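You operate a simulated robot arm through the tools that you are given. There is no shell and no other tool.

You run a simulated two-armed robot. Do the job below in one go: nothing can be reset, and whatever is moved stays where it is left.

TASK
Top up the water tub from the water jug, then warm it till the strip shows 30C.
Fine: pour about 150 ml, up to the blue line; jug back; dial to LOW, switch on; switch off once it shows 30C. Set down upright: water jug.

It is judged by the outcome, as a careful person would: the job done as asked, and still so three seconds after it is handed in. It fails if anything else is knocked over, pushed out of place, dropped, spilled or broken.

THE ROBOT
Two 6-joint arms with fingered hands on one trunk that stands fixed in place. Base frame: the origin is at the foot of the trunk, x ahead of it, y to its left, z up; the work surface is at about z = 80. Units: cm, rad, N and s.
The left shoulder is at [5, 17, 106.5], the right one opposite. With the tool pointing down near the work surface each hand reaches from about 50 to 78 cm from the base axis, measured 20 degrees to its own side. Payload 3.5 kg a hand.
Tool frame (each hand has its own): the origin (TCP) lies between the finger pads and is the grasp point; the fingertips stand 2.6 cm ahead of it; z points along the fingers, y is the line along which they close. Largest opening 13.2 cm; the body of the gripper starts 7.3 cm behind the TCP. The gripper is a hand of 3 fingers: y runs from the thumb to the fingers, the wrist lies at [0, 0, -23.4] in the tool frame, and closing takes about 1.5 s.
Orientation is that of the tool frame in the base frame, as a unit quaternion [w, x, y, z]. With the fingers straight down and closing along the base's y, the tool's x points along the base's -x, its y along +y and its z along -z.

THE INTERFACE
- The arms move only by the tool drive_tool. It takes "left_plan", "right_plan" or both (then of equal length, played together; a hand with none holds still); each is a list of rows, each a list of 2 entries, a list of its own where there are three numbers: the shift along the base's x, y, z in units of 200 mm (1.0 is 200 mm), then the turn, a rotation vector about the base's x, y, z in units of 90 degrees (1.0 is 90 degrees). In form: [[[dx, dy, dz], [wx, wy, wz]], ...]. A call has 1 to 20 rows; each row is the pose to reach, as a shift and turn from the pose commanded when the call began. "left_jaw" and "right_jaw" are, for a hand that has rows, the closure in counts, from 0 (fully open) to 255 (shut), set as the call begins (left out, the last holds). A call with a number of a shift or a turn outside -1 to 1 is refused whole. Each row takes 0.2 s and may step no farther than 5 cm and 0.15 rad from the row before; otherwise, or with a gripper value out of range, the whole call is refused. Where a pose cannot be reached the arm comes as near as it can. A force on the tool above 60 N (or 10 N above the force at the start of the call, whichever is more), or a blocked arm, ends the call early, and 0.2 s more pass. Each finger travels about 10.8 cm/s and halts on what it meets, pressing with about 21 N; the grip force reading is that of the motor and also rises with nothing between the fingers. The clock runs only during rows and for 0.2 s after the last one: add rows that repeat a pose to give the fingers time. The reply holds the time, the measured pose of the TCP, the force on the tool along the base axes, the opening and the grip force, in the units named above and with some noise, with the torque about the TCP (base axes, N m) and any sound that the robot's microphone picked up.
- Cameras (640 x 400 px; columns grow to the right, rows downward): "scene" is now at [3.98, -0.62, 165.38]; the picture's right is [-0.08, -1.00, 0.00], its down [-0.74, 0.06, -0.67] and it looks along [0.67, -0.05, -0.74] (base axes); focal length 333 px, centre (320, 200). "left" rides on the left gripper at [-6.1, 0.3, -9.2] in its tool frame; the picture's right is [-0.05, -1.00, 0.00], its down [0.83, -0.04, -0.55] and it looks along [0.55, -0.03, 0.83] (tool axes); focal length 230 px, centre (320, 200). "right" rides on the right gripper at [6.2, 0.3, -9.2] in its tool frame; the picture's right is [-0.05, 1.00, 0.00], its down [-0.83, -0.04, -0.56] and it looks along [-0.56, -0.03, 0.83] (tool axes); focal length 230 px, centre (320, 200).
- grab_frame(camera): a new picture of that camera. No time passes.
- slide_trunk(by): slides the trunk up (or, below 0, down) by that many cm; the arms and the scene camera ride with it, the base frame stays. It gives what a move gives, with no picture.
- set_fingers(finger1, finger2, thumb_bend, hand): sets how far each is bent, from 0 (flat) to 1 (curled in); at 0.3 the hand is open as for a grip, at 0.7 the pads meet at the TCP. One left out holds its place. A second passes; each finger stops where it meets its share of the squeeze, and holds until it gets a number again. A gripper value or a shape takes the hand back. It gives what a move gives, with no picture; readings hold the bend of each and the force on the fingers (four entries, about 0 where the hand has none), thumb and palm.
- set_grasp(shape, hand): the hand has 3 fingers and takes this shape, open, in about a second: jaw (thumb against the fingers, like two jaws); tri (thumb and two fingers); tip (a fingertip pinch); poke (one finger out to press); point (the index stretched); flat (the hand flat); cup (the hand cupped); fist (a fist). The gripper value then closes the fingers along that shape, each until it touches; the sizes above hold for jaw. It gives what a move gives, with no picture.
- turn_head(pan, tilt): turns the head with the scene camera to pan (to the left, within 1.501 rad either way) and tilt (down, from -0.506 to 1.204), counted from straight ahead of the robot. It gives what a move gives.
- pixel_to_xyz(camera, pixels): for up to 12 pixels [column, row] of the newest picture of that camera ("zoom" is the newest enlarged one), the place [x, y, z] in the base frame of the surface seen there, good to about 0.2 cm. No time passes.
- inspect(camera, box): a new picture of the part [left, top, right, bottom] of that camera's present view, enlarged. No time passes.
- sign_off(): hands the job in; it is judged then, once.

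Leave the grippers open and the arms clear of the work at the hand-in unless told otherwise.

The tools are called by a JSON object that holds its "api" and its "payload". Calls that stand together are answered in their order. drive_tool: Moves the arms, as the interface text tells. Its arguments: {"type":"object","properties":{"left_plan":{"type":"array"},"left_jaw":{"type":"number"},"right_plan":{"type":"array"},"right_jaw":{"type":"number"}},"required":[]} The other tools are called the same way: slide_trunk (by) slides the trunk up or down; set_grasp (shape, hand) gives the hand a shape; set_fingers (finger1, finger2, thumb_bend, hand) moves the fingers one by one; turn_head (pan, tilt) turns the head that bears the scene camera; grab_frame (camera) takes a picture; pixel_to_xyz (camera, pixels) gives the place of the surface under pixels of a picture; inspect (camera, box) takes an enlarged picture of a part of a camera's view; sign_off () hands the job in.

At the start:

```text
t: 0.0
left_tcp_pos: [59.41, 25.54, 122.28]
left_tool_rot: [0.002, 0.0, 1.0, 0.0]
left_contact_force: [0.2, -0.3, 0.3]
left_ft_torque: [0.0, -0.01, 0.0]
left_opening: 13.21
left_finger_force: 0.2
left_shape: jaw
left_bend: [0.3, 0.3, 0.3]
left_finger forces: [0.1, 0.0, 0.0, 0.0, 0.0, 0.1]
right_tcp_pos: [55.62, -24.78, 114.87]
right_tool_rot: [0.0, 0.001, 1.0, 0.0]
right_contact_force: [-0.4, -0.4, -0.6]
right_ft_torque: [0.02, -0.01, 0.01]
right_opening: 13.19
right_finger_force: 0.1
right_shape: jaw
right_bend: [0.3, 0.3, 0.3]
right_finger forces: [0.0, 0.0, 0.1, 0.1, 0.0, 0.1]
trunk travel left (down, up): [-68.0, 3.0]
head pan, tilt: [-0.082, 0.84]
```

scene: 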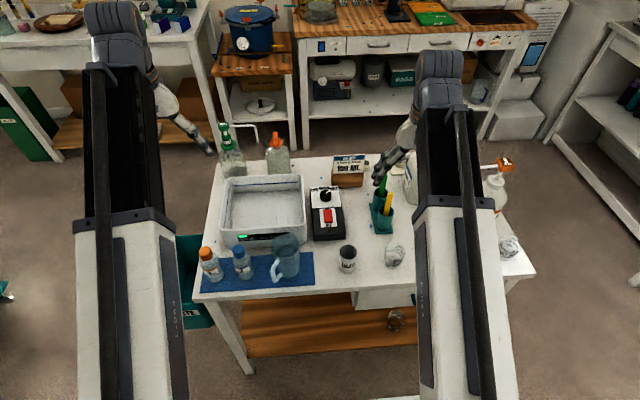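
right: 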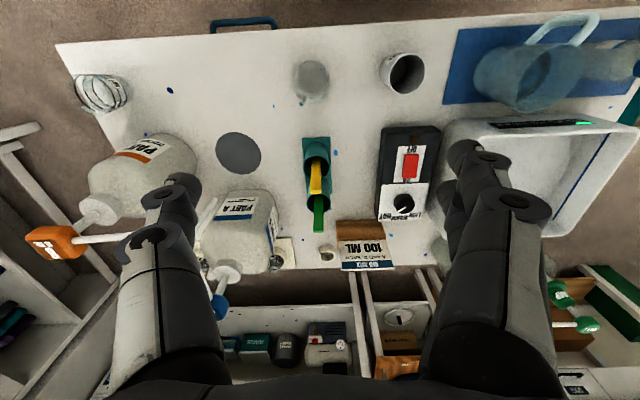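
left: 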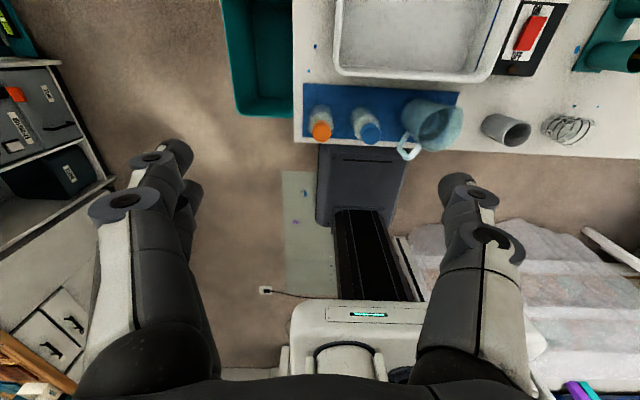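

I can see the table with a white tub, a blue jug near (286,258) in the scene picture, and a black box with a dial and red switch near (326,210). I'll enlarge those parts first.

{"api": "inspect", "payload": {"camera": "scene", "box": [190, 160, 350, 300]}}

{"api": "inspect", "payload": {"camera": "scene", "box": [295, 170, 365, 250]}}

{"api": "inspect", "payload": {"camera": "left", "box": [290, 0, 610, 200]}}

{"api": "inspect", "payload": {"camera": "right", "box": [360, 0, 640, 240]}}

```text
2.86 times, centred on (270, 230) of scene
```

zoom: 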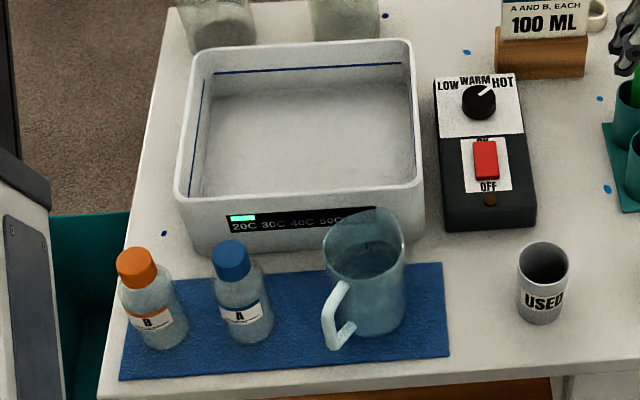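

```text
5.00 times, centred on (330, 210) of scene
```

zoom: 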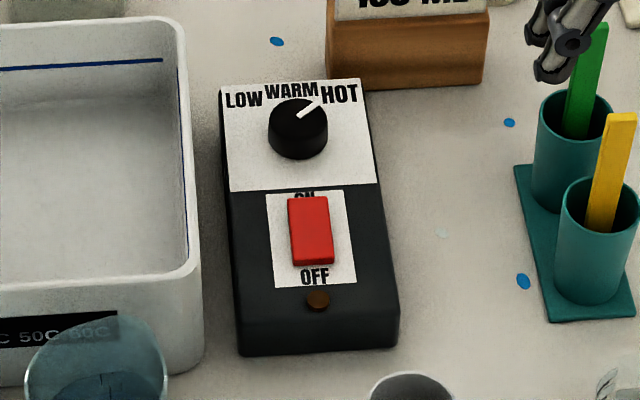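

```text
2.00 times, centred on (450, 100) of left
```

zoom: 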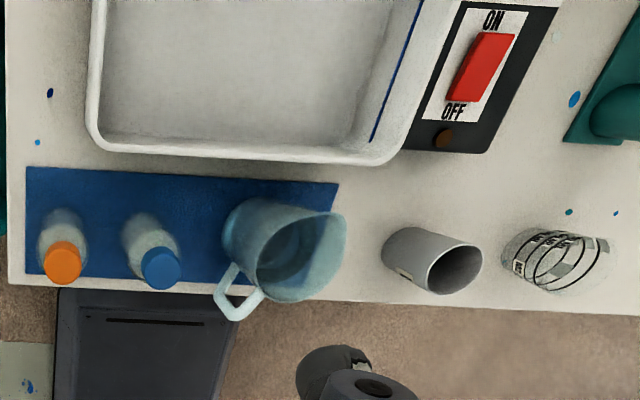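

```text
1.67 times, centred on (500, 120) of right
```

zoom: 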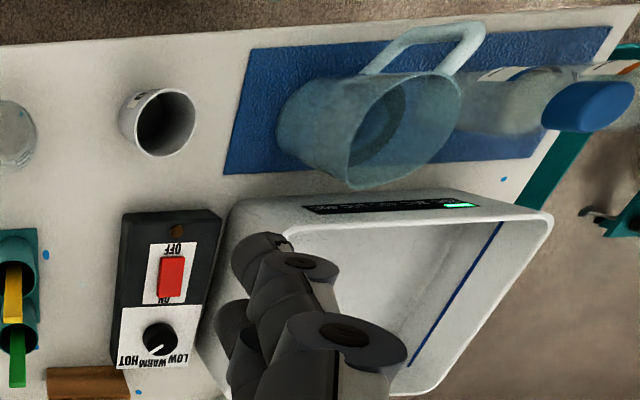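

The tub has a blue line inside, with a strip on the near wall reading 20C. The jug's handle points toward the robot and a little left. Next I'll measure positions on these items.

{"api": "grab_frame", "payload": {"camera": "scene"}}

{"api": "inspect", "payload": {"camera": "scene", "box": [190, 160, 350, 300]}}

{"api": "pixel_to_xyz", "payload": {"camera": "zoom", "pixels": [[192, 50], [410, 45], [180, 195], [420, 180], [300, 70], [300, 90], [300, 130], [300, 170], [300, 192], [300, 230], [205, 130], [405, 130]]}}

{"api": "pixel_to_xyz", "payload": {"camera": "zoom", "pixels": [[330, 240], [375, 208], [402, 245], [365, 255], [342, 285], [326, 318], [335, 345], [350, 325], [370, 320], [400, 320], [375, 340], [430, 300]]}}

{"api": "pixel_to_xyz", "payload": {"camera": "zoom", "pixels": [[435, 80], [522, 75], [445, 225], [535, 220], [477, 95], [487, 90], [480, 112], [484, 145], [486, 173], [490, 200], [542, 245], [240, 245]]}}

```text
taken
```

scene: 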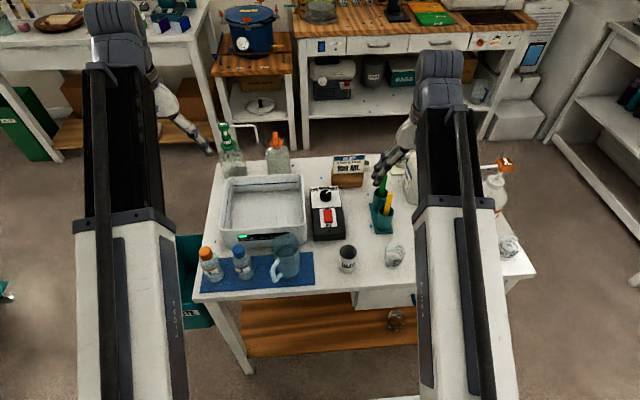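

```text
2.86 times, centred on (270, 230) of scene
```

zoom: 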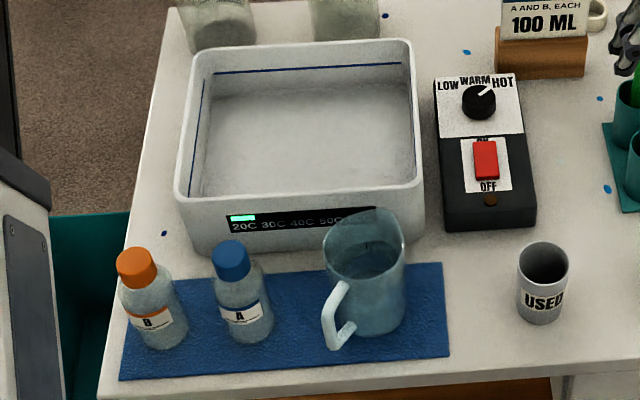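

```text
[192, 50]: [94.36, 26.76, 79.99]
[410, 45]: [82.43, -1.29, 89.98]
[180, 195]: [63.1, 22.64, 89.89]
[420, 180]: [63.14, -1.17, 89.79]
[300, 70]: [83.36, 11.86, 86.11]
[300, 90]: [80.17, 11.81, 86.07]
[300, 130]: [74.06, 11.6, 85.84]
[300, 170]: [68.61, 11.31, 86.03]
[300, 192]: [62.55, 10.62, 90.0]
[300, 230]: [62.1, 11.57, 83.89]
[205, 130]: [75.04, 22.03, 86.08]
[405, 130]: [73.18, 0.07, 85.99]
```

```text
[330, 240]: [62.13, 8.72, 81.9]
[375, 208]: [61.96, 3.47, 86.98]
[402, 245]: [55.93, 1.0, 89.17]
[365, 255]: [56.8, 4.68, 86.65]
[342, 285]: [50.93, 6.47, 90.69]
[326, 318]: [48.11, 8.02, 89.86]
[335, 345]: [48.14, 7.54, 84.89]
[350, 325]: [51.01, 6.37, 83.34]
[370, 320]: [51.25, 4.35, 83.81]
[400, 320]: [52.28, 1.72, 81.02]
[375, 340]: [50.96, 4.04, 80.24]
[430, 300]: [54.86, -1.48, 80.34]
```

```text
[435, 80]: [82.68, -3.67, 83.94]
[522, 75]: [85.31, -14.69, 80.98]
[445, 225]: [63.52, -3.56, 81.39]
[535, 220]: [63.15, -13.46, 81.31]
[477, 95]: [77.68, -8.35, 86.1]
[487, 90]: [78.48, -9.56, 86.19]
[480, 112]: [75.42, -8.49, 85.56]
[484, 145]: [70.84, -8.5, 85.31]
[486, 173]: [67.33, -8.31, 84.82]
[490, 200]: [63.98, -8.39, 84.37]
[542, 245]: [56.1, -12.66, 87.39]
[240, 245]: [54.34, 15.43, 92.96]
```

The tub water surface reads about z=86.0 and its rim about z=90. I'll look more closely at the jug, the blue line and the dial before planning.

{"api": "inspect", "payload": {"camera": "left", "box": [380, 70, 500, 170]}}

{"api": "pixel_to_xyz", "payload": {"camera": "zoom", "pixels": [[130, 200], [150, 160], [250, 140], [400, 175], [440, 200], [400, 350], [300, 420], [200, 330], [290, 270], [120, 380], [170, 430], [70, 320]]}}

{"api": "inspect", "payload": {"camera": "scene", "box": [255, 225, 320, 290]}}

{"api": "inspect", "payload": {"camera": "scene", "box": [220, 165, 310, 235]}}

```text
4.00 times, centred on (440, 120) of left
```

zoom: 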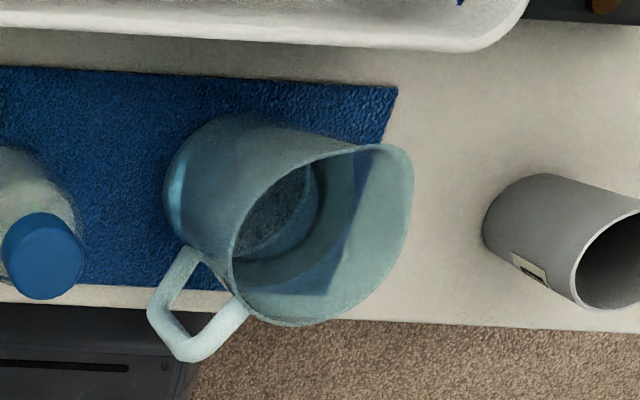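

```text
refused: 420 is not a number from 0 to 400
```

```text
6.15 times, centred on (288, 258) of scene
```

zoom: 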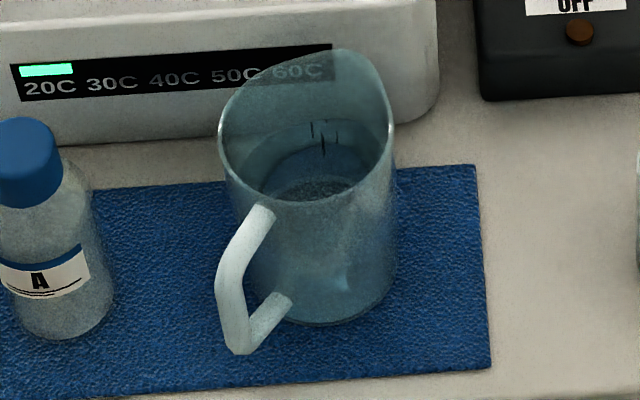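

```text
5.71 times, centred on (265, 200) of scene
```

zoom: 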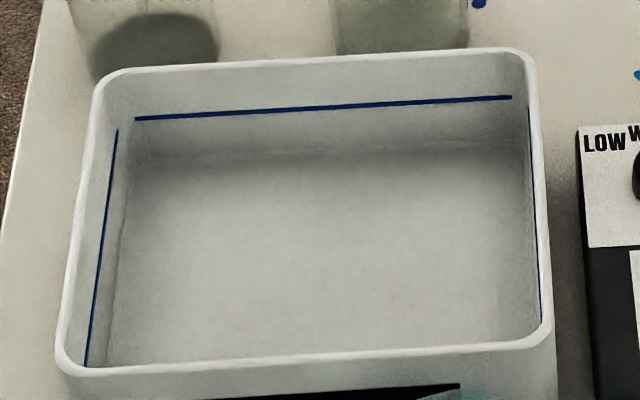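

I'll measure depth down the tub's back wall, to find the blue line height against the water surface, and around the jug.

{"api": "pixel_to_xyz", "payload": {"camera": "zoom", "pixels": [[320, 62], [320, 75], [320, 90], [320, 107], [320, 120], [320, 135], [320, 150], [320, 165], [320, 200], [320, 345], [112, 200], [530, 200]]}}

{"api": "inspect", "payload": {"camera": "scene", "box": [255, 225, 320, 290]}}

{"api": "pixel_to_xyz", "payload": {"camera": "zoom", "pixels": [[222, 135], [345, 55], [390, 120], [300, 198], [300, 185], [320, 140], [262, 215], [232, 260], [235, 345], [285, 300], [330, 322], [392, 270]]}}

{"api": "pixel_to_xyz", "payload": {"camera": "zoom", "pixels": [[230, 115], [380, 80], [310, 160], [270, 180], [240, 175], [370, 185], [300, 240], [360, 240], [330, 280], [390, 200], [245, 230], [480, 370]]}}

```text
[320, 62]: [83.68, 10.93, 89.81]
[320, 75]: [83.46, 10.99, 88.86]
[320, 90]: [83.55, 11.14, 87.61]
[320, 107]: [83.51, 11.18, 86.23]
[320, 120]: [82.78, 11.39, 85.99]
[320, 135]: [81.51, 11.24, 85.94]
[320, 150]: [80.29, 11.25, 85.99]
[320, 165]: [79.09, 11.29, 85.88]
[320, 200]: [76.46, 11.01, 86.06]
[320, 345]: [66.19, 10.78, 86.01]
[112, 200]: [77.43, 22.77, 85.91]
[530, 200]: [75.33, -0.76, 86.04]
```

```text
6.15 times, centred on (288, 258) of scene
```

zoom: 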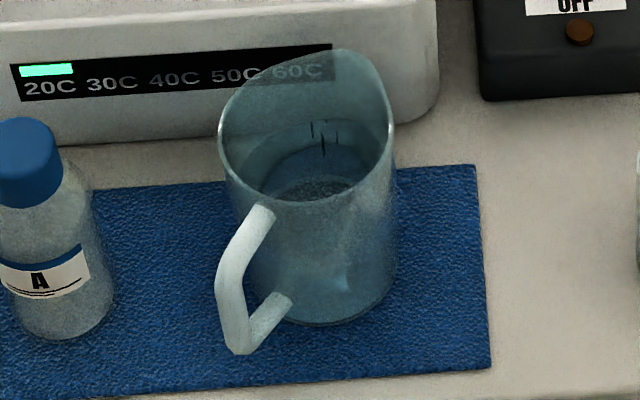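

```text
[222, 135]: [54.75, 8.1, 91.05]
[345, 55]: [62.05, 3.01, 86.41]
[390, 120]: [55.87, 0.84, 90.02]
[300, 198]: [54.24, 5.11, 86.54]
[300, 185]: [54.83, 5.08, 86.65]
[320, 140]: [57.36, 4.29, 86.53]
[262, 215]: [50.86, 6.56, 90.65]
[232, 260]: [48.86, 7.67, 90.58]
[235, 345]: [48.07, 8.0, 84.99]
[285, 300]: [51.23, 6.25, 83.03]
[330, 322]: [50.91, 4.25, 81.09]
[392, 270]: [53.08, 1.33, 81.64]
```

```text
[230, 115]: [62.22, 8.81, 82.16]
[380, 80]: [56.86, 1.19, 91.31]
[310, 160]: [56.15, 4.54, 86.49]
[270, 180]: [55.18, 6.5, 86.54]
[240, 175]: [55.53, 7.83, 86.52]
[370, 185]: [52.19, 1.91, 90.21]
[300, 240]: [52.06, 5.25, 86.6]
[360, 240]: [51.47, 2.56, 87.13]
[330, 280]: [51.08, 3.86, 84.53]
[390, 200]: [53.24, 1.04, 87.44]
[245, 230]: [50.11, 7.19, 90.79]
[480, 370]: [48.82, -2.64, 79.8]
```

The water in the jug reads z≈86.5 and the tub water about 86.0, with the blue line near 86.2–86.3. I'll refine the jug's rim, spout and handle using the left camera.

{"api": "inspect", "payload": {"camera": "left", "box": [380, 70, 500, 170]}}

{"api": "pixel_to_xyz", "payload": {"camera": "zoom", "pixels": [[236, 240], [250, 205], [300, 168], [350, 152], [385, 150], [405, 165], [408, 195], [400, 250], [370, 295], [330, 318], [290, 322], [250, 300]]}}

{"api": "pixel_to_xyz", "payload": {"camera": "zoom", "pixels": [[158, 305], [190, 350], [235, 315], [180, 262], [172, 190], [190, 145], [220, 122], [200, 230], [60, 250], [20, 230], [78, 250], [40, 200]]}}

{"api": "pixel_to_xyz", "payload": {"camera": "left", "pixels": [[320, 132], [370, 134], [320, 115], [367, 120], [310, 85], [455, 95], [458, 130], [505, 130]]}}

```text
4.00 times, centred on (440, 120) of left
```

zoom: 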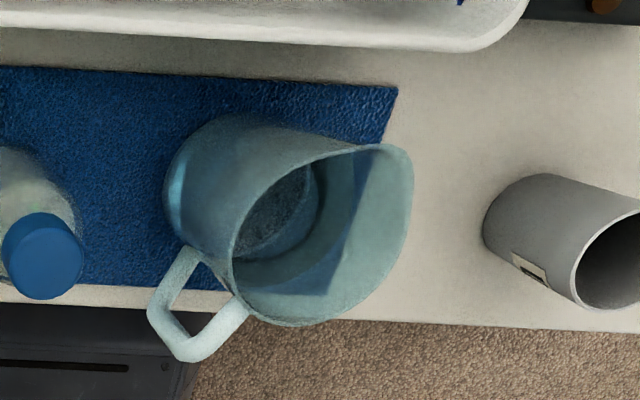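

```text
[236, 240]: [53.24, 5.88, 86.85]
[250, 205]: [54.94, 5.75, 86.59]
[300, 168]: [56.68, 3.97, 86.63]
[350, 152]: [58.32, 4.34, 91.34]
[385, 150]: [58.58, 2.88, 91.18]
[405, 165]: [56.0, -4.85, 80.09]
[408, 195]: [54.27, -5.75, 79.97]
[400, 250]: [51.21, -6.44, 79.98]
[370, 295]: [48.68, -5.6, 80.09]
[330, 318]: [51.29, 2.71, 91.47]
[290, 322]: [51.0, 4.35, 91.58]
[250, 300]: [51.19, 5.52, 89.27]
```

```text
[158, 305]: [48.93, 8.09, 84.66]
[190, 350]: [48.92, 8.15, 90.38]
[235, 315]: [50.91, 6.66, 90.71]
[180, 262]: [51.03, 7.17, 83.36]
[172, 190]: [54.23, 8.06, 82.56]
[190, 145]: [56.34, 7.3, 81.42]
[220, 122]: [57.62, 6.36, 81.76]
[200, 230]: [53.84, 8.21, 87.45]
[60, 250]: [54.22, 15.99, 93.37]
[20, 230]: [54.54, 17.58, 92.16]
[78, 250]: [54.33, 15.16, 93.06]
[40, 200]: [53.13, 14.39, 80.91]
```

```text
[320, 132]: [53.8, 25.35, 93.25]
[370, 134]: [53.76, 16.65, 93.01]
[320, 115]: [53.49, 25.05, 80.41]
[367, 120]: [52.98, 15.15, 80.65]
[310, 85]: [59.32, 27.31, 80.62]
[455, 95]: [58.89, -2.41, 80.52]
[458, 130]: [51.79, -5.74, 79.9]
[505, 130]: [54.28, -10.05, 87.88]
```

The jug's body is centred near (54.7, 4.5) with radius about 3.8 and its rim near z=91.4. The handle points toward azimuth ~150° and the spout to about -29°. I'll bring the left hand in from the handle side, pitched 45° down, so that pouring swings the tool towards straight down. First I move above the jug and check that the arm can hold that pose.

{"api": "drive_tool", "payload": {"left_plan": [[[-0.0236, -0.0952, -0.0814], [-0.01134, -0.04912, -0.02739]], [[-0.0471, -0.1904, -0.1628], [-0.02268, -0.09824, -0.05478]], [[-0.0707, -0.2856, -0.2442], [-0.03402, -0.14736, -0.08217]], [[-0.0942, -0.3808, -0.3256], [-0.04536, -0.19648, -0.10956]], [[-0.1178, -0.476, -0.407], [-0.0567, -0.2456, -0.13695]], [[-0.1413, -0.5712, -0.4884], [-0.06804, -0.29472, -0.16434]], [[-0.1649, -0.6664, -0.5698], [-0.07938, -0.34384, -0.19173]], [[-0.1884, -0.7616, -0.6512], [-0.09072, -0.39296, -0.21912]], [[-0.212, -0.8568, -0.7326], [-0.10206, -0.44208, -0.24651]], [[-0.2355, -0.952, -0.814], [-0.1134, -0.4912, -0.2739]], [[-0.2355, -0.952, -0.814], [-0.1134, -0.4912, -0.2739]]], "left_jaw": 55}}

```text
t: 2.4
left_tcp_pos: [61.98, 5.66, 106.62]
left_tool_rot: [0.375, 0.208, 0.899, -0.086]
left_contact_force: [0.5, 1.3, -0.9]
left_ft_torque: [-0.06, -0.02, 0.03]
left_opening: 10.37
left_finger_force: 0.1
left_shape: jaw
left_bend: [0.61, 0.61, 0.57]
left_finger forces: [0.1, 0.0, 0.0, 0.0, 0.0, 0.1]
left hand out of reach, approached as far as the arm can: row 7, 8, 9, 10, 11
right_tcp_pos: [55.68, -24.83, 115.02]
right_tool_rot: [0.0, 0.001, 1.0, 0.0]
right_contact_force: [-0.7, 0.3, 0.7]
right_ft_torque: [-0.01, 0.03, -0.01]
right_opening: 13.21
right_finger_force: 0.1
right_shape: jaw
right_bend: [0.3, 0.3, 0.3]
right_finger forces: [0.0, 0.0, 0.1, 0.1, 0.1, 0.1]
trunk travel left (down, up): [-68.0, 3.0]
head pan, tilt: [-0.082, 0.84]
```

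The arm stopped 7 cm short in x because the wrist is too close to the shoulder. Lowering the trunk should fix that. I'll take pictures to see how the arms lie and where there is room.

{"api": "grab_frame", "payload": {"camera": "scene"}}

{"api": "grab_frame", "payload": {"camera": "right"}}

{"api": "grab_frame", "payload": {"camera": "left"}}

```text
taken
```

scene: 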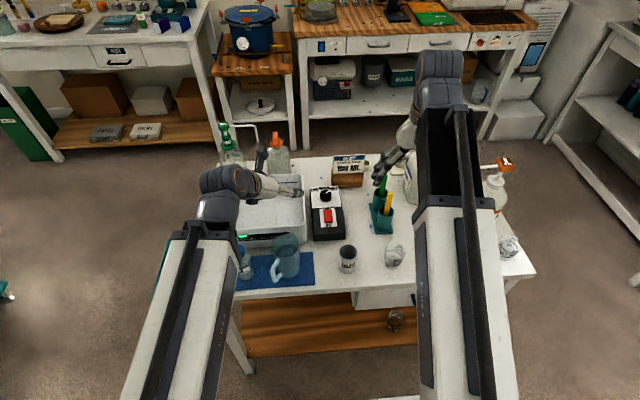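

```text
taken
```

right: 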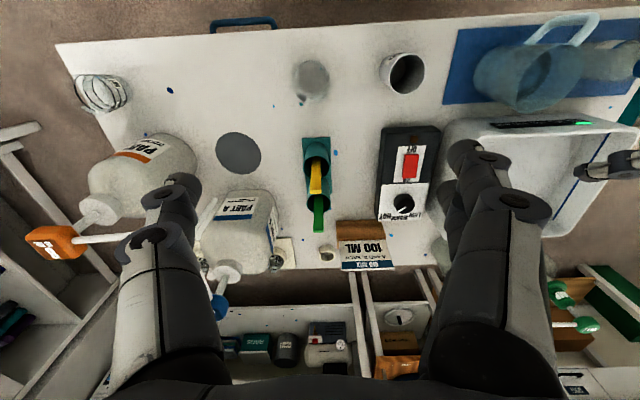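

```text
taken
```

left: 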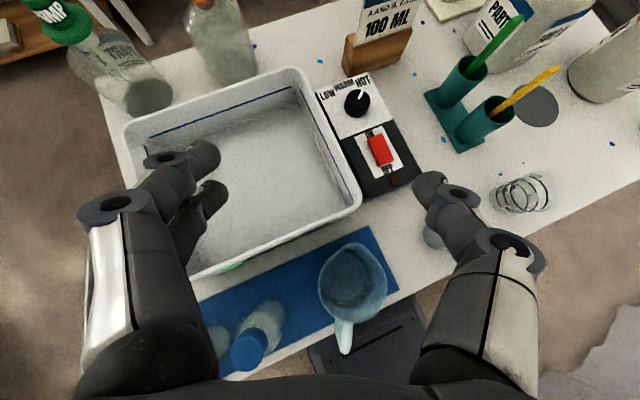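

From here the left camera sees the jug well, near (350,285). I'll enlarge it to find the spout direction.

{"api": "inspect", "payload": {"camera": "left", "box": [290, 230, 420, 360]}}

{"api": "inspect", "payload": {"camera": "left", "box": [110, 60, 380, 290]}}

{"api": "inspect", "payload": {"camera": "left", "box": [310, 70, 430, 200]}}

```text
3.08 times, centred on (355, 295) of left
```

zoom: 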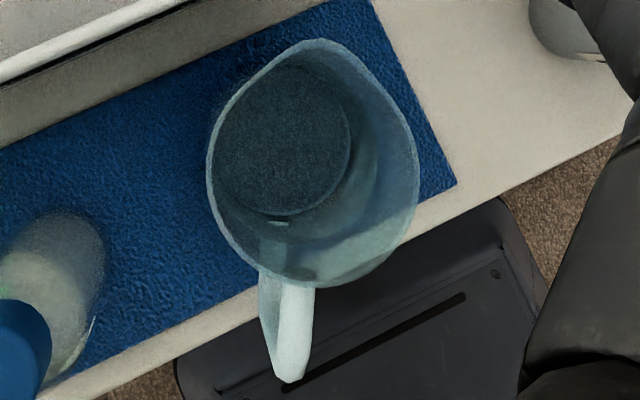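

```text
1.74 times, centred on (245, 175) of left
```

zoom: 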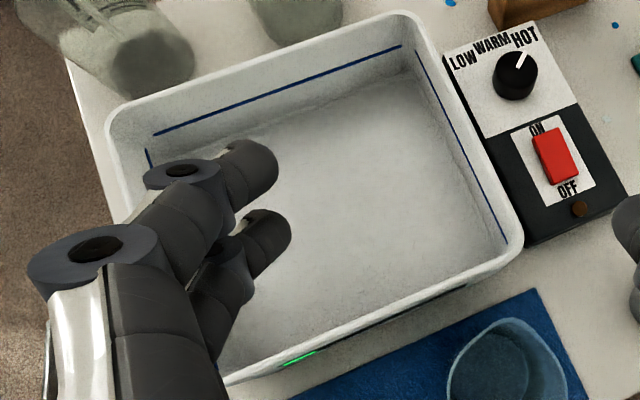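

```text
3.08 times, centred on (370, 135) of left
```

zoom: 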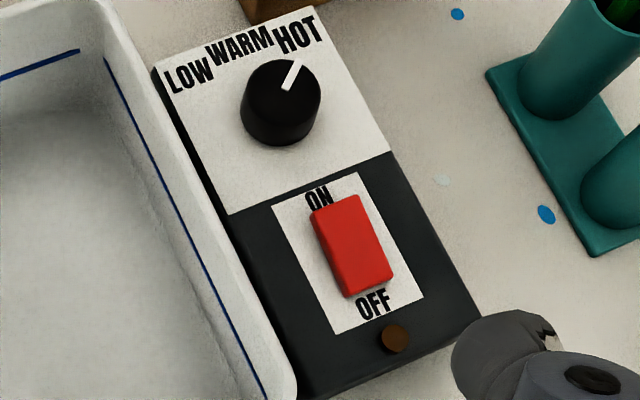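

The spout sits opposite the handle, as assumed. I'll raise both hands so the trunk can go down without anything touching the table.

{"api": "drive_tool", "payload": {"left_plan": [[[0.05, 0, 0.22], [0, 0, 0]], [[0.1, 0, 0.44], [0, 0, 0]], [[0.15, 0, 0.66], [0, 0, 0]], [[0.2, 0, 0.88], [0, 0, 0]], [[0.25, 0, 1.0], [0, 0, 0]], [[0.25, 0, 1.0], [0, 0, 0]]], "right_plan": [[[-0.03, 0, 0.16], [0, 0, 0]], [[-0.06, 0, 0.32], [0, 0, 0]], [[-0.09, 0, 0.48], [0, 0, 0]], [[-0.12, 0, 0.64], [0, 0, 0]], [[-0.15, 0, 0.8], [0, 0, 0]], [[-0.15, 0, 0.8], [0, 0, 0]]]}}

```text
t: 3.8
left_tcp_pos: [66.76, 5.62, 126.64]
left_tool_rot: [0.374, 0.208, 0.9, -0.086]
left_contact_force: [-0.5, -0.1, -0.4]
left_ft_torque: [-0.03, 0.03, 0.02]
left_opening: 10.36
left_finger_force: 0.1
left_shape: jaw
left_bend: [0.61, 0.61, 0.57]
left_finger forces: [0.1, 0.0, 0.0, 0.0, 0.1, 0.1]
right_tcp_pos: [57.18, -25.45, 122.97]
right_tool_rot: [0.017, 0.001, 1.0, -0.003]
right_contact_force: [-1.1, 0.3, 1.5]
right_ft_torque: [0.03, -0.04, 0.02]
right_opening: 13.17
right_finger_force: 0.1
right_shape: jaw
right_bend: [0.3, 0.3, 0.3]
right_finger forces: [0.0, 0.0, 0.1, 0.0, 0.0, 0.0]
right hand out of reach, approached as far as the arm can: row 2, 3, 4, 5, 6
trunk travel left (down, up): [-68.0, 3.0]
head pan, tilt: [-0.082, 0.84]
```

The right hand only reached z=123. I'll check the heights of the items under it to judge how far the trunk can come down.

{"api": "grab_frame", "payload": {"camera": "right"}}

{"api": "grab_frame", "payload": {"camera": "scene"}}

{"api": "pixel_to_xyz", "payload": {"camera": "scene", "pixels": [[395, 248], [398, 265], [508, 240], [508, 255], [381, 182], [389, 198], [383, 225], [348, 248], [497, 165], [497, 190], [505, 215], [535, 270]]}}

```text
taken
```

right: 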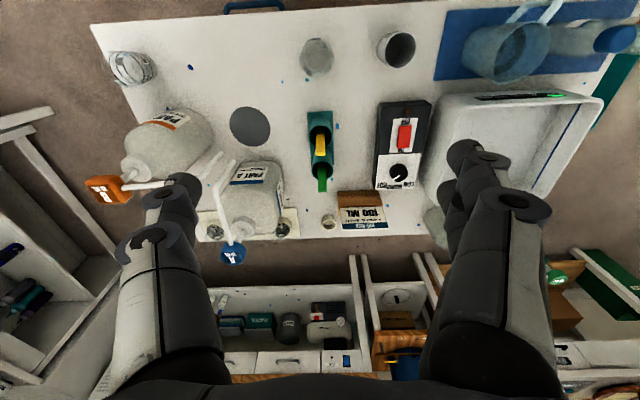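

```text
taken
```

scene: 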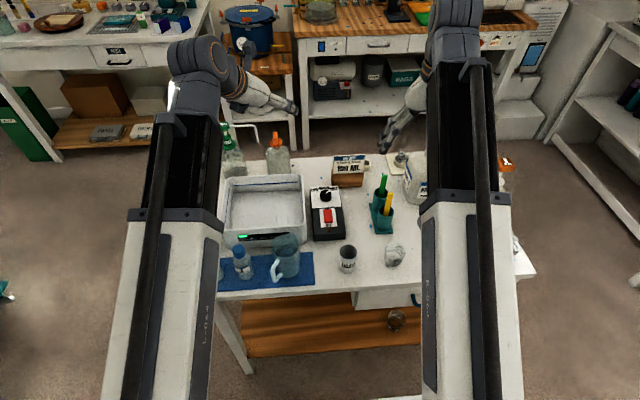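

```text
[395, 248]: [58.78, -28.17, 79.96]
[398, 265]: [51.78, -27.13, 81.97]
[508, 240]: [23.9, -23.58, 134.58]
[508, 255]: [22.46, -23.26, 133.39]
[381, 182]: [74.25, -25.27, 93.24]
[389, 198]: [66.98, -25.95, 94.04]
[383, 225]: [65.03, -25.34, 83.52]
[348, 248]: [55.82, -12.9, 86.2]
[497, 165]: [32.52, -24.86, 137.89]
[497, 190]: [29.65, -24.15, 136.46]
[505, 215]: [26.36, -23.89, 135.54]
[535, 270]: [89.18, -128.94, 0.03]
```

The wrist seems unable to bend more than about 126° from the arm, and the arm itself reaches roughly 45 to 68 cm from the shoulder. So I'll set the left hand at 33° down, yawed -18°, directly over the jug but high up. Lowering the trunk about 41 cm then brings it straight down around the jug. At the same time the right hand goes up and forward out of the way.

{"api": "drive_tool", "payload": {"left_plan": [[[-0.0583, -0.004, 0.013], [-0.0045, -0.0112, 0.0081]], [[-0.1165, -0.0079, 0.026], [-0.0091, -0.0225, 0.0161]], [[-0.1748, -0.0119, 0.039], [-0.0136, -0.0337, 0.0242]], [[-0.2331, -0.0158, 0.052], [-0.0181, -0.045, 0.0322]], [[-0.2914, -0.0198, 0.065], [-0.0227, -0.0562, 0.0403]], [[-0.3496, -0.0237, 0.078], [-0.0272, -0.0675, 0.0483]], [[-0.4079, -0.0277, 0.091], [-0.0318, -0.0787, 0.0564]], [[-0.4662, -0.0316, 0.104], [-0.0363, -0.09, 0.0644]], [[-0.5245, -0.0356, 0.117], [-0.0408, -0.1012, 0.0725]], [[-0.5827, -0.0395, 0.13], [-0.0454, -0.1125, 0.0805]], [[-0.641, -0.0435, 0.143], [-0.0499, -0.1237, 0.0886]], [[-0.641, -0.0435, 0.143], [-0.0499, -0.1237, 0.0886]]], "right_plan": [[[0.036, -0.007, 0.09], [0, -0.081, 0]], [[0.073, -0.014, 0.18], [0, -0.162, 0]], [[0.109, -0.02, 0.27], [0, -0.242, 0]], [[0.145, -0.027, 0.36], [0, -0.323, 0]], [[0.182, -0.034, 0.45], [0, -0.404, 0]], [[0.218, -0.041, 0.55], [0, -0.485, 0]], [[0.255, -0.048, 0.64], [0, -0.566, 0]], [[0.291, -0.055, 0.73], [0, -0.647, 0]], [[0.327, -0.061, 0.82], [0, -0.727, 0]], [[0.364, -0.068, 0.91], [0, -0.808, 0]], [[0.4, -0.075, 1.0], [0, -0.889, 0]], [[0.4, -0.075, 1.0], [0, -0.889, 0]]], "left_jaw": 72}}

```text
t: 6.4
left_tcp_pos: [57.12, 4.3, 131.96]
left_tool_rot: [0.473, 0.138, 0.867, -0.075]
left_contact_force: [0.3, -0.4, 0.5]
left_ft_torque: [-0.01, -0.01, -0.02]
left_opening: 9.52
left_finger_force: 0.0
left_shape: jaw
left_bend: [0.66, 0.66, 0.63]
left_finger forces: [0.0, 0.1, 0.0, 0.0, 0.0, 0.0]
left hand out of reach, approached as far as the arm can: row 9, 10, 11, 12
right_tcp_pos: [65.06, -27.0, 142.62]
right_tool_rot: [0.644, 0.0, 0.765, 0.0]
right_contact_force: [0.2, -0.3, -0.1]
right_ft_torque: [-0.03, 0.01, 0.04]
right_opening: 13.19
right_finger_force: 0.1
right_shape: jaw
right_bend: [0.3, 0.3, 0.3]
right_finger forces: [0.0, 0.1, 0.0, 0.0, 0.0, 0.0]
trunk travel left (down, up): [-68.0, 3.0]
head pan, tilt: [-0.082, 0.84]
```

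The left arm stopped near 48° elevation, so I'll use a 43° pitch with the TCP at (54.3, 4.6, 123). From there a 35 cm drop of the trunk takes it to the jug. The right hand goes a bit higher and further forward.

{"api": "drive_tool", "payload": {"left_plan": [[[-0.035, 0.004, -0.112], [0.0086, 0.0264, 0]], [[-0.07, 0.008, -0.224], [0.0171, 0.0529, 0]], [[-0.105, 0.012, -0.336], [0.0257, 0.0793, 0]], [[-0.14, 0.016, -0.448], [0.0343, 0.1057, 0]], [[-0.14, 0.016, -0.448], [0.0343, 0.1057, 0]]], "right_plan": [[[0.1, 0, 0.08], [0, 0, 0]], [[0.2, 0, 0.16], [0, 0, 0]], [[0.3, 0, 0.24], [0, 0, 0]], [[0.4, 0, 0.32], [0, 0, 0]], [[0.4, 0, 0.32], [0, 0, 0]]], "left_jaw": 72}}

```text
t: 7.6
left_tcp_pos: [57.26, 3.92, 124.51]
left_tool_rot: [0.395, 0.143, 0.905, -0.061]
left_contact_force: [-0.1, -0.8, 0.3]
left_ft_torque: [-0.02, 0.02, -0.01]
left_opening: 9.52
left_finger_force: 0.0
left_shape: jaw
left_bend: [0.66, 0.66, 0.63]
left_finger forces: [0.1, 0.0, 0.0, 0.0, 0.1, 0.1]
left hand out of reach, approached as far as the arm can: row 1, 2, 3, 4, 5
right_tcp_pos: [72.74, -26.89, 149.07]
right_tool_rot: [0.644, 0.0, 0.765, 0.001]
right_contact_force: [-0.1, -0.6, -0.3]
right_ft_torque: [0.03, 0.01, -0.03]
right_opening: 13.17
right_finger_force: 0.0
right_shape: jaw
right_bend: [0.3, 0.3, 0.3]
right_finger forces: [0.0, 0.0, 0.0, 0.0, 0.1, 0.0]
trunk travel left (down, up): [-68.0, 3.0]
head pan, tilt: [-0.082, 0.84]
```

The measured limits fit an arm pivot about 12 cm above the quoted shoulder, with a minimum length near 44 cm. I'll retry with a 48° pitch at (54.3, 4.6, 129), to be followed by a 41 cm drop. The right hand goes a little higher too.

{"api": "drive_tool", "payload": {"left_plan": [[[-0.05, 0.012, 0.075], [0.0057, 0.0176, 0]], [[-0.1, 0.023, 0.15], [0.0115, 0.0352, 0]], [[-0.147, 0.035, 0.2245], [0.0172, 0.0528, 0]], [[-0.147, 0.035, 0.2245], [0.0172, 0.0528, 0]]], "right_plan": [[[0.05, 0, 0.1], [0, -0.03, 0]], [[0.1, 0, 0.2], [0, -0.06, 0]], [[0.15, 0, 0.3], [0, -0.1, 0]], [[0.15, 0, 0.3], [0, -0.1, 0]]]}}

```text
t: 8.6
left_tcp_pos: [54.2, 4.63, 129.12]
left_tool_rot: [0.356, 0.147, 0.921, -0.056]
left_contact_force: [0.0, 0.5, 1.0]
left_ft_torque: [0.01, 0.0, -0.03]
left_opening: 9.49
left_finger_force: 0.1
left_shape: jaw
left_bend: [0.66, 0.66, 0.63]
left_finger forces: [0.0, 0.1, 0.1, 0.0, 0.1, 0.0]
right_tcp_pos: [75.75, -27.12, 154.9]
right_tool_rot: [0.702, 0.0, 0.712, 0.0]
right_contact_force: [-0.8, 0.5, 0.2]
right_ft_torque: [0.02, 0.01, -0.02]
right_opening: 13.18
right_finger_force: 0.0
right_shape: jaw
right_bend: [0.3, 0.3, 0.3]
right_finger forces: [0.0, 0.0, 0.1, 0.0, 0.0, 0.0]
trunk travel left (down, up): [-68.0, 3.0]
head pan, tilt: [-0.082, 0.84]
```

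Both poses were reached this time. Now I lower the trunk by 24 cm and look down at the jug through the left camera before going further.

{"api": "slide_trunk", "payload": {"by": -24}}

{"api": "grab_frame", "payload": {"camera": "left"}}

{"api": "grab_frame", "payload": {"camera": "scene"}}

```text
t: 11.1
left_tcp_pos: [54.45, 4.55, 104.97]
left_tool_rot: [0.356, 0.147, 0.921, -0.056]
left_contact_force: [-0.5, -0.3, -0.5]
left_ft_torque: [0.02, 0.0, -0.02]
left_opening: 9.5
left_finger_force: 0.1
left_shape: jaw
left_bend: [0.66, 0.66, 0.63]
left_finger forces: [0.0, 0.0, 0.0, 0.0, 0.0, 0.1]
right_tcp_pos: [75.9, -27.11, 130.89]
right_tool_rot: [0.702, 0.001, 0.713, 0.0]
right_contact_force: [-0.4, -0.2, 0.2]
right_ft_torque: [0.0, -0.01, 0.01]
right_opening: 13.19
right_finger_force: 0.1
right_shape: jaw
right_bend: [0.3, 0.3, 0.3]
right_finger forces: [0.0, 0.1, 0.0, 0.0, 0.1, 0.0]
trunk travel left (down, up): [-44.0, 27.0]
head pan, tilt: [-0.082, 0.84]
```

```text
taken
```

left: 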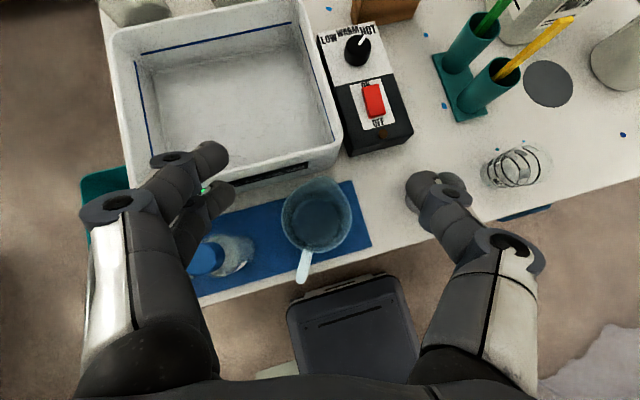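

```text
taken
```

scene: 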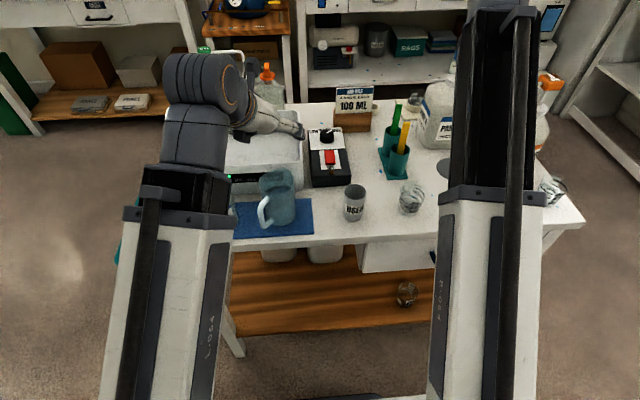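

The jug now sits between the fingers, near (317,217) in the left picture. I'll refine its centre and handle from here before descending.

{"api": "inspect", "payload": {"camera": "left", "box": [180, 150, 400, 310]}}

{"api": "pixel_to_xyz", "payload": {"camera": "zoom", "pixels": [[300, 170], [320, 250], [345, 275], [400, 285], [450, 275], [490, 240], [495, 200], [352, 320], [350, 360], [358, 300], [60, 290], [160, 290]]}}

{"api": "inspect", "payload": {"camera": "scene", "box": [225, 155, 325, 245]}}

{"api": "pixel_to_xyz", "payload": {"camera": "zoom", "pixels": [[280, 130], [300, 230], [360, 290], [410, 280], [425, 230], [425, 160], [260, 280], [230, 330], [225, 350], [270, 330], [420, 120], [350, 100]]}}

```text
2.50 times, centred on (290, 230) of left
```

zoom: 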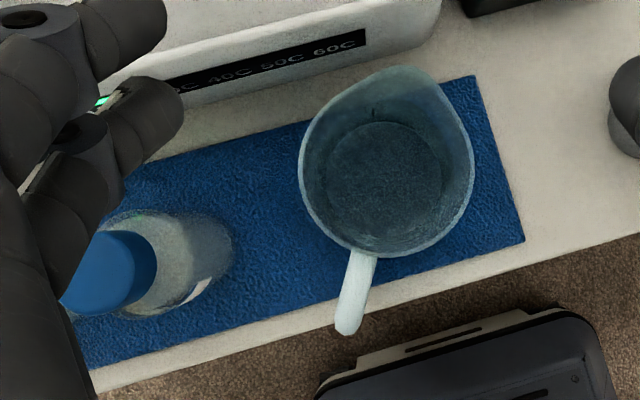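

```text
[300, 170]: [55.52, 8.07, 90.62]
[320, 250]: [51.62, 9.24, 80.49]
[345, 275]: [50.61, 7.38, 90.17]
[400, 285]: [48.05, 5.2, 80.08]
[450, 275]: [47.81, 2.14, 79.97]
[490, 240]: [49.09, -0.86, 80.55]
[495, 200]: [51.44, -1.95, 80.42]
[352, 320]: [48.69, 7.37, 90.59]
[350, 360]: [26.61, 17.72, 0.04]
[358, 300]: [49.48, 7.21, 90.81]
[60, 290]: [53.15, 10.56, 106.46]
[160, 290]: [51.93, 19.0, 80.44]
```

```text
4.44 times, centred on (275, 200) of scene
```

zoom: 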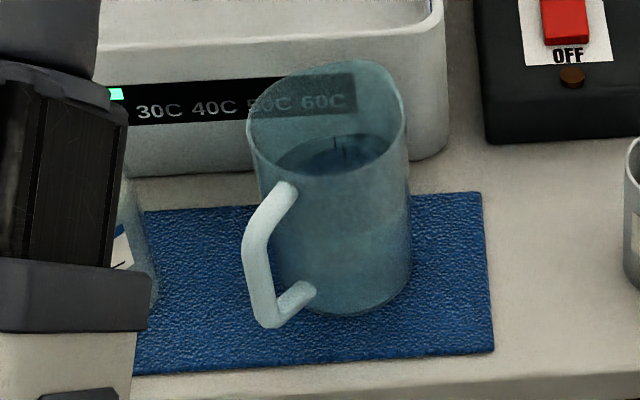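

```text
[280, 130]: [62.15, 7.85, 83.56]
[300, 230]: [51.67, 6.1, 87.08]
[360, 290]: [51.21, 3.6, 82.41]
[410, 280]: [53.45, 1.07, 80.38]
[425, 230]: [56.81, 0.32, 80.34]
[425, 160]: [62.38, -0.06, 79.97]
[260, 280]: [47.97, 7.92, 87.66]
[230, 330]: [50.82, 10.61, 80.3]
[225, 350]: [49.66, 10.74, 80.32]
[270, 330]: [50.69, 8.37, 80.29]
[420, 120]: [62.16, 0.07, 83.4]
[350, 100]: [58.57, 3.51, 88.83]
```

The two views agree that the rim is level at about z=91.4, with a flared spout about 4.7 cm from the axis. The jug centre is near (54.75, 4.5). I'll check where bottle A's cap is relative to the finger path.

{"api": "inspect", "payload": {"camera": "left", "box": [180, 150, 400, 310]}}

{"api": "pixel_to_xyz", "payload": {"camera": "zoom", "pixels": [[110, 250], [150, 265], [110, 300], [90, 305], [150, 240], [200, 230], [230, 250], [160, 130], [180, 110], [100, 190], [120, 160], [60, 260]]}}

```text
2.50 times, centred on (290, 230) of left
```

zoom: 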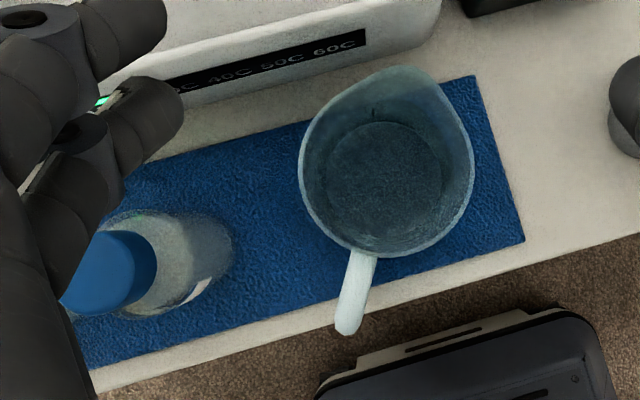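

```text
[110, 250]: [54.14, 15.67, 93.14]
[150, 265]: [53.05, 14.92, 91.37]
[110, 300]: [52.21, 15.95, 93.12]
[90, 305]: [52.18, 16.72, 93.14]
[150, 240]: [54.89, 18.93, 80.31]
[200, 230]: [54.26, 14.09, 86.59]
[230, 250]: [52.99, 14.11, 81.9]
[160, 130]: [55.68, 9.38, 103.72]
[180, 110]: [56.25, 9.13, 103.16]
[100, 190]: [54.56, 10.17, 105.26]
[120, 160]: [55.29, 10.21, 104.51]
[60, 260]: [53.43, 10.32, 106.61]
```

Bottle A's cap edge lies about 9.4 cm to the side of the hand's axis, and the finger surfaces I can see are at about 5.5–6.5, so there is room. I lower the trunk another 11 cm and look again.

{"api": "slide_trunk", "payload": {"by": -11}}

{"api": "grab_frame", "payload": {"camera": "left"}}

{"api": "grab_frame", "payload": {"camera": "scene"}}

```text
t: 12.5
left_tcp_pos: [54.43, 4.61, 94.08]
left_tool_rot: [0.356, 0.147, 0.921, -0.056]
left_contact_force: [-0.8, -0.2, 0.3]
left_ft_torque: [0.01, -0.02, 0.02]
left_opening: 9.51
left_finger_force: 0.0
left_shape: jaw
left_bend: [0.66, 0.66, 0.63]
left_finger forces: [0.0, 0.1, 0.0, 0.2, 0.1, 0.0]
right_tcp_pos: [75.96, -27.13, 119.95]
right_tool_rot: [0.702, -0.001, 0.713, 0.001]
right_contact_force: [-0.8, -0.9, -0.3]
right_ft_torque: [0.03, -0.02, -0.02]
right_opening: 13.19
right_finger_force: 0.2
right_shape: jaw
right_bend: [0.3, 0.3, 0.3]
right_finger forces: [0.0, 0.1, 0.0, 0.0, 0.1, 0.0]
trunk travel left (down, up): [-33.0, 38.0]
head pan, tilt: [-0.082, 0.84]
```

```text
taken
```

left: 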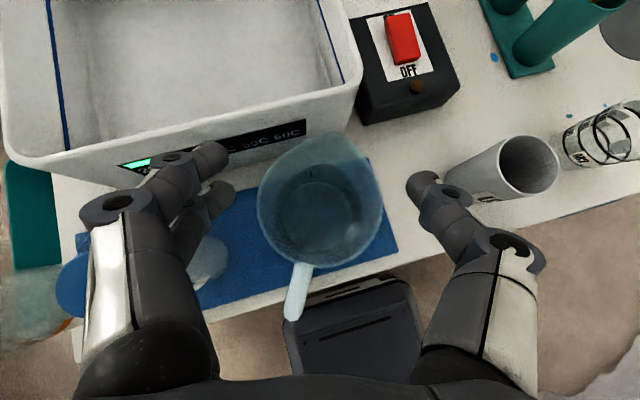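

```text
taken
```

scene: 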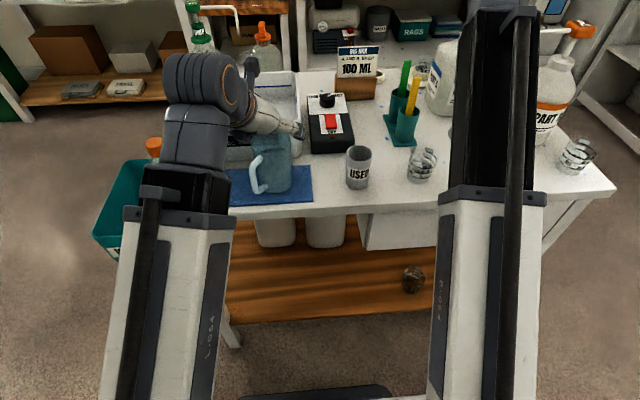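

The jug is centred between the fingers: it spans columns 258–382 while the finger tips are at 235 and 410. I'll check the knuckle position against bottle A's cap before the last 6 cm.

{"api": "pixel_to_xyz", "payload": {"camera": "left", "pixels": [[105, 205], [88, 212], [90, 250], [92, 300], [70, 285], [60, 290], [80, 265], [150, 220], [235, 190], [412, 185], [290, 310], [300, 280]]}}

{"api": "inspect", "payload": {"camera": "left", "box": [40, 140, 300, 340]}}

{"api": "inspect", "payload": {"camera": "scene", "box": [130, 70, 330, 210]}}

```text
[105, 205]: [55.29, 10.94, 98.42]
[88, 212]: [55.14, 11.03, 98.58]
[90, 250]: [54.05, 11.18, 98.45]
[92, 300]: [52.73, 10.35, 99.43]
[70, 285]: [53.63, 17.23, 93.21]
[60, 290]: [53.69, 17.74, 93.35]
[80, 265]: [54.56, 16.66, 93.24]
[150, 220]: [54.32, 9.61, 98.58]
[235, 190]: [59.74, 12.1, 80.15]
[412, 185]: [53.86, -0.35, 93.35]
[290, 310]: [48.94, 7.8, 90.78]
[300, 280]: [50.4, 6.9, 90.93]
```

```text
2.00 times, centred on (170, 240) of left
```

zoom: 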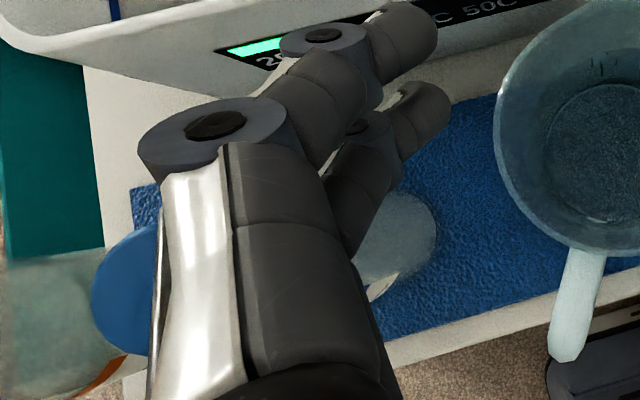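

```text
2.86 times, centred on (230, 140) of scene
```

zoom: 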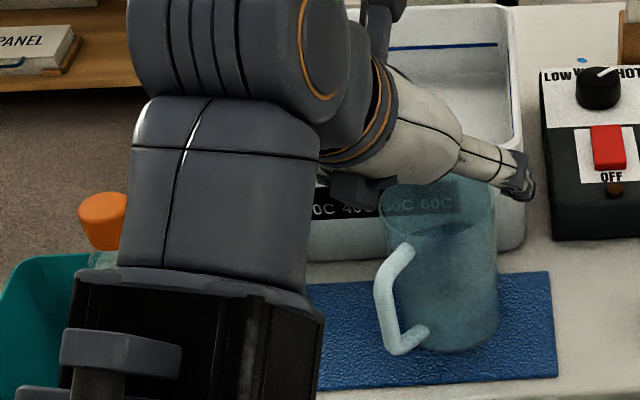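

The knuckle is at y≈11 while the cap's near edge is at y≈14.9, so there is about 3 cm of clearance. Down 4 cm more.

{"api": "slide_trunk", "payload": {"by": -4}}

{"api": "inspect", "payload": {"camera": "left", "box": [160, 80, 480, 400]}}

{"api": "inspect", "payload": {"camera": "scene", "box": [190, 80, 330, 200]}}

```text
t: 13.3
left_tcp_pos: [54.31, 4.6, 90.01]
left_tool_rot: [0.356, 0.147, 0.921, -0.056]
left_contact_force: [-0.2, -1.0, 0.4]
left_ft_torque: [0.01, 0.0, 0.01]
left_opening: 9.47
left_finger_force: 0.1
left_shape: jaw
left_bend: [0.66, 0.66, 0.63]
left_finger forces: [0.0, 0.0, 0.0, 0.0, 0.0, 0.0]
right_tcp_pos: [75.85, -26.99, 115.91]
right_tool_rot: [0.701, 0.0, 0.713, 0.001]
right_contact_force: [-0.2, -0.6, 0.0]
right_ft_torque: [-0.01, -0.01, 0.0]
right_opening: 13.2
right_finger_force: 0.0
right_shape: jaw
right_bend: [0.3, 0.3, 0.3]
right_finger forces: [0.0, 0.0, 0.0, 0.1, 0.0, 0.1]
trunk travel left (down, up): [-29.0, 42.0]
head pan, tilt: [-0.082, 0.84]
```

```text
1.25 times, centred on (320, 240) of left
```

zoom: 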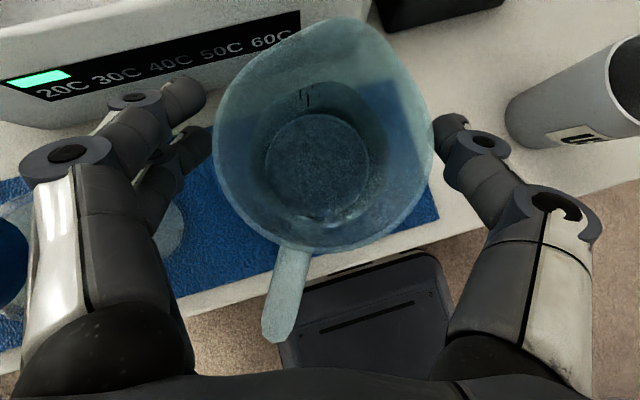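

```text
3.33 times, centred on (260, 140) of scene
```

zoom: 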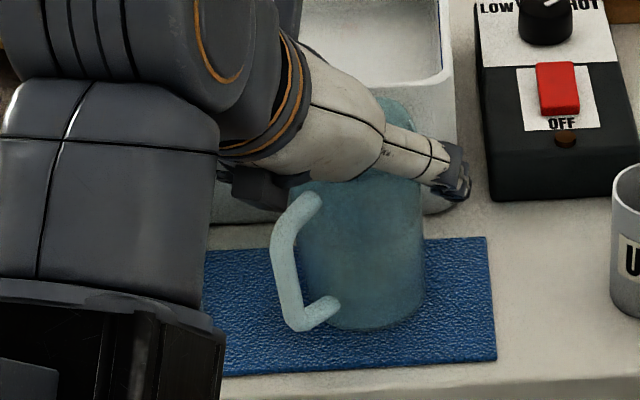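

The handle end, at (280,340), is still clear of the palm and nothing has touched. I lower a final 1.7 cm to put the grasp point near z=88.3.

{"api": "slide_trunk", "payload": {"by": -1.7}}

{"api": "inspect", "payload": {"camera": "left", "box": [160, 80, 480, 400]}}

{"api": "inspect", "payload": {"camera": "scene", "box": [190, 80, 330, 200]}}

```text
t: 14.0
left_tcp_pos: [54.36, 4.61, 88.4]
left_tool_rot: [0.356, 0.147, 0.921, -0.056]
left_contact_force: [-0.4, -0.3, -0.6]
left_ft_torque: [0.01, 0.0, 0.01]
left_opening: 9.51
left_finger_force: 0.0
left_shape: jaw
left_bend: [0.66, 0.66, 0.63]
left_finger forces: [0.0, 0.1, 0.0, 0.1, 0.0, 0.1]
right_tcp_pos: [75.94, -27.06, 114.2]
right_tool_rot: [0.702, 0.001, 0.712, 0.0]
right_contact_force: [-0.5, 1.4, 0.5]
right_ft_torque: [0.01, 0.03, 0.02]
right_opening: 13.16
right_finger_force: 0.0
right_shape: jaw
right_bend: [0.3, 0.3, 0.3]
right_finger forces: [0.0, 0.1, 0.0, 0.1, 0.0, 0.1]
trunk travel left (down, up): [-27.3, 43.7]
head pan, tilt: [-0.082, 0.84]
```

```text
1.25 times, centred on (320, 240) of left
```

zoom: 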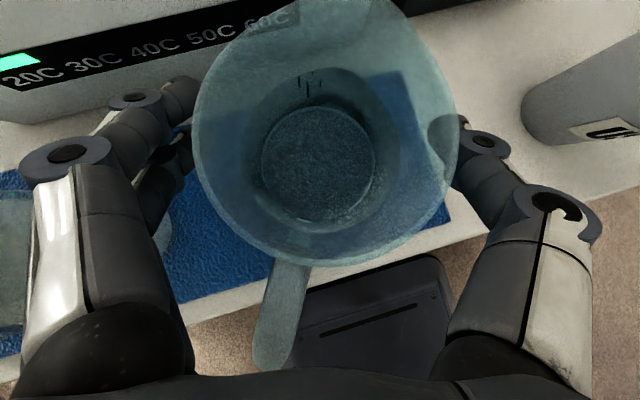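

```text
3.33 times, centred on (260, 140) of scene
```

zoom: 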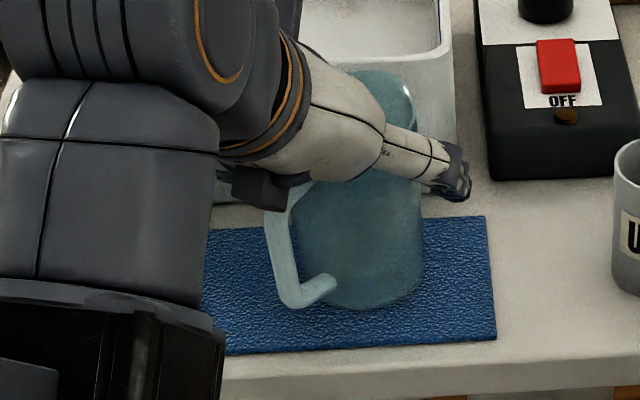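

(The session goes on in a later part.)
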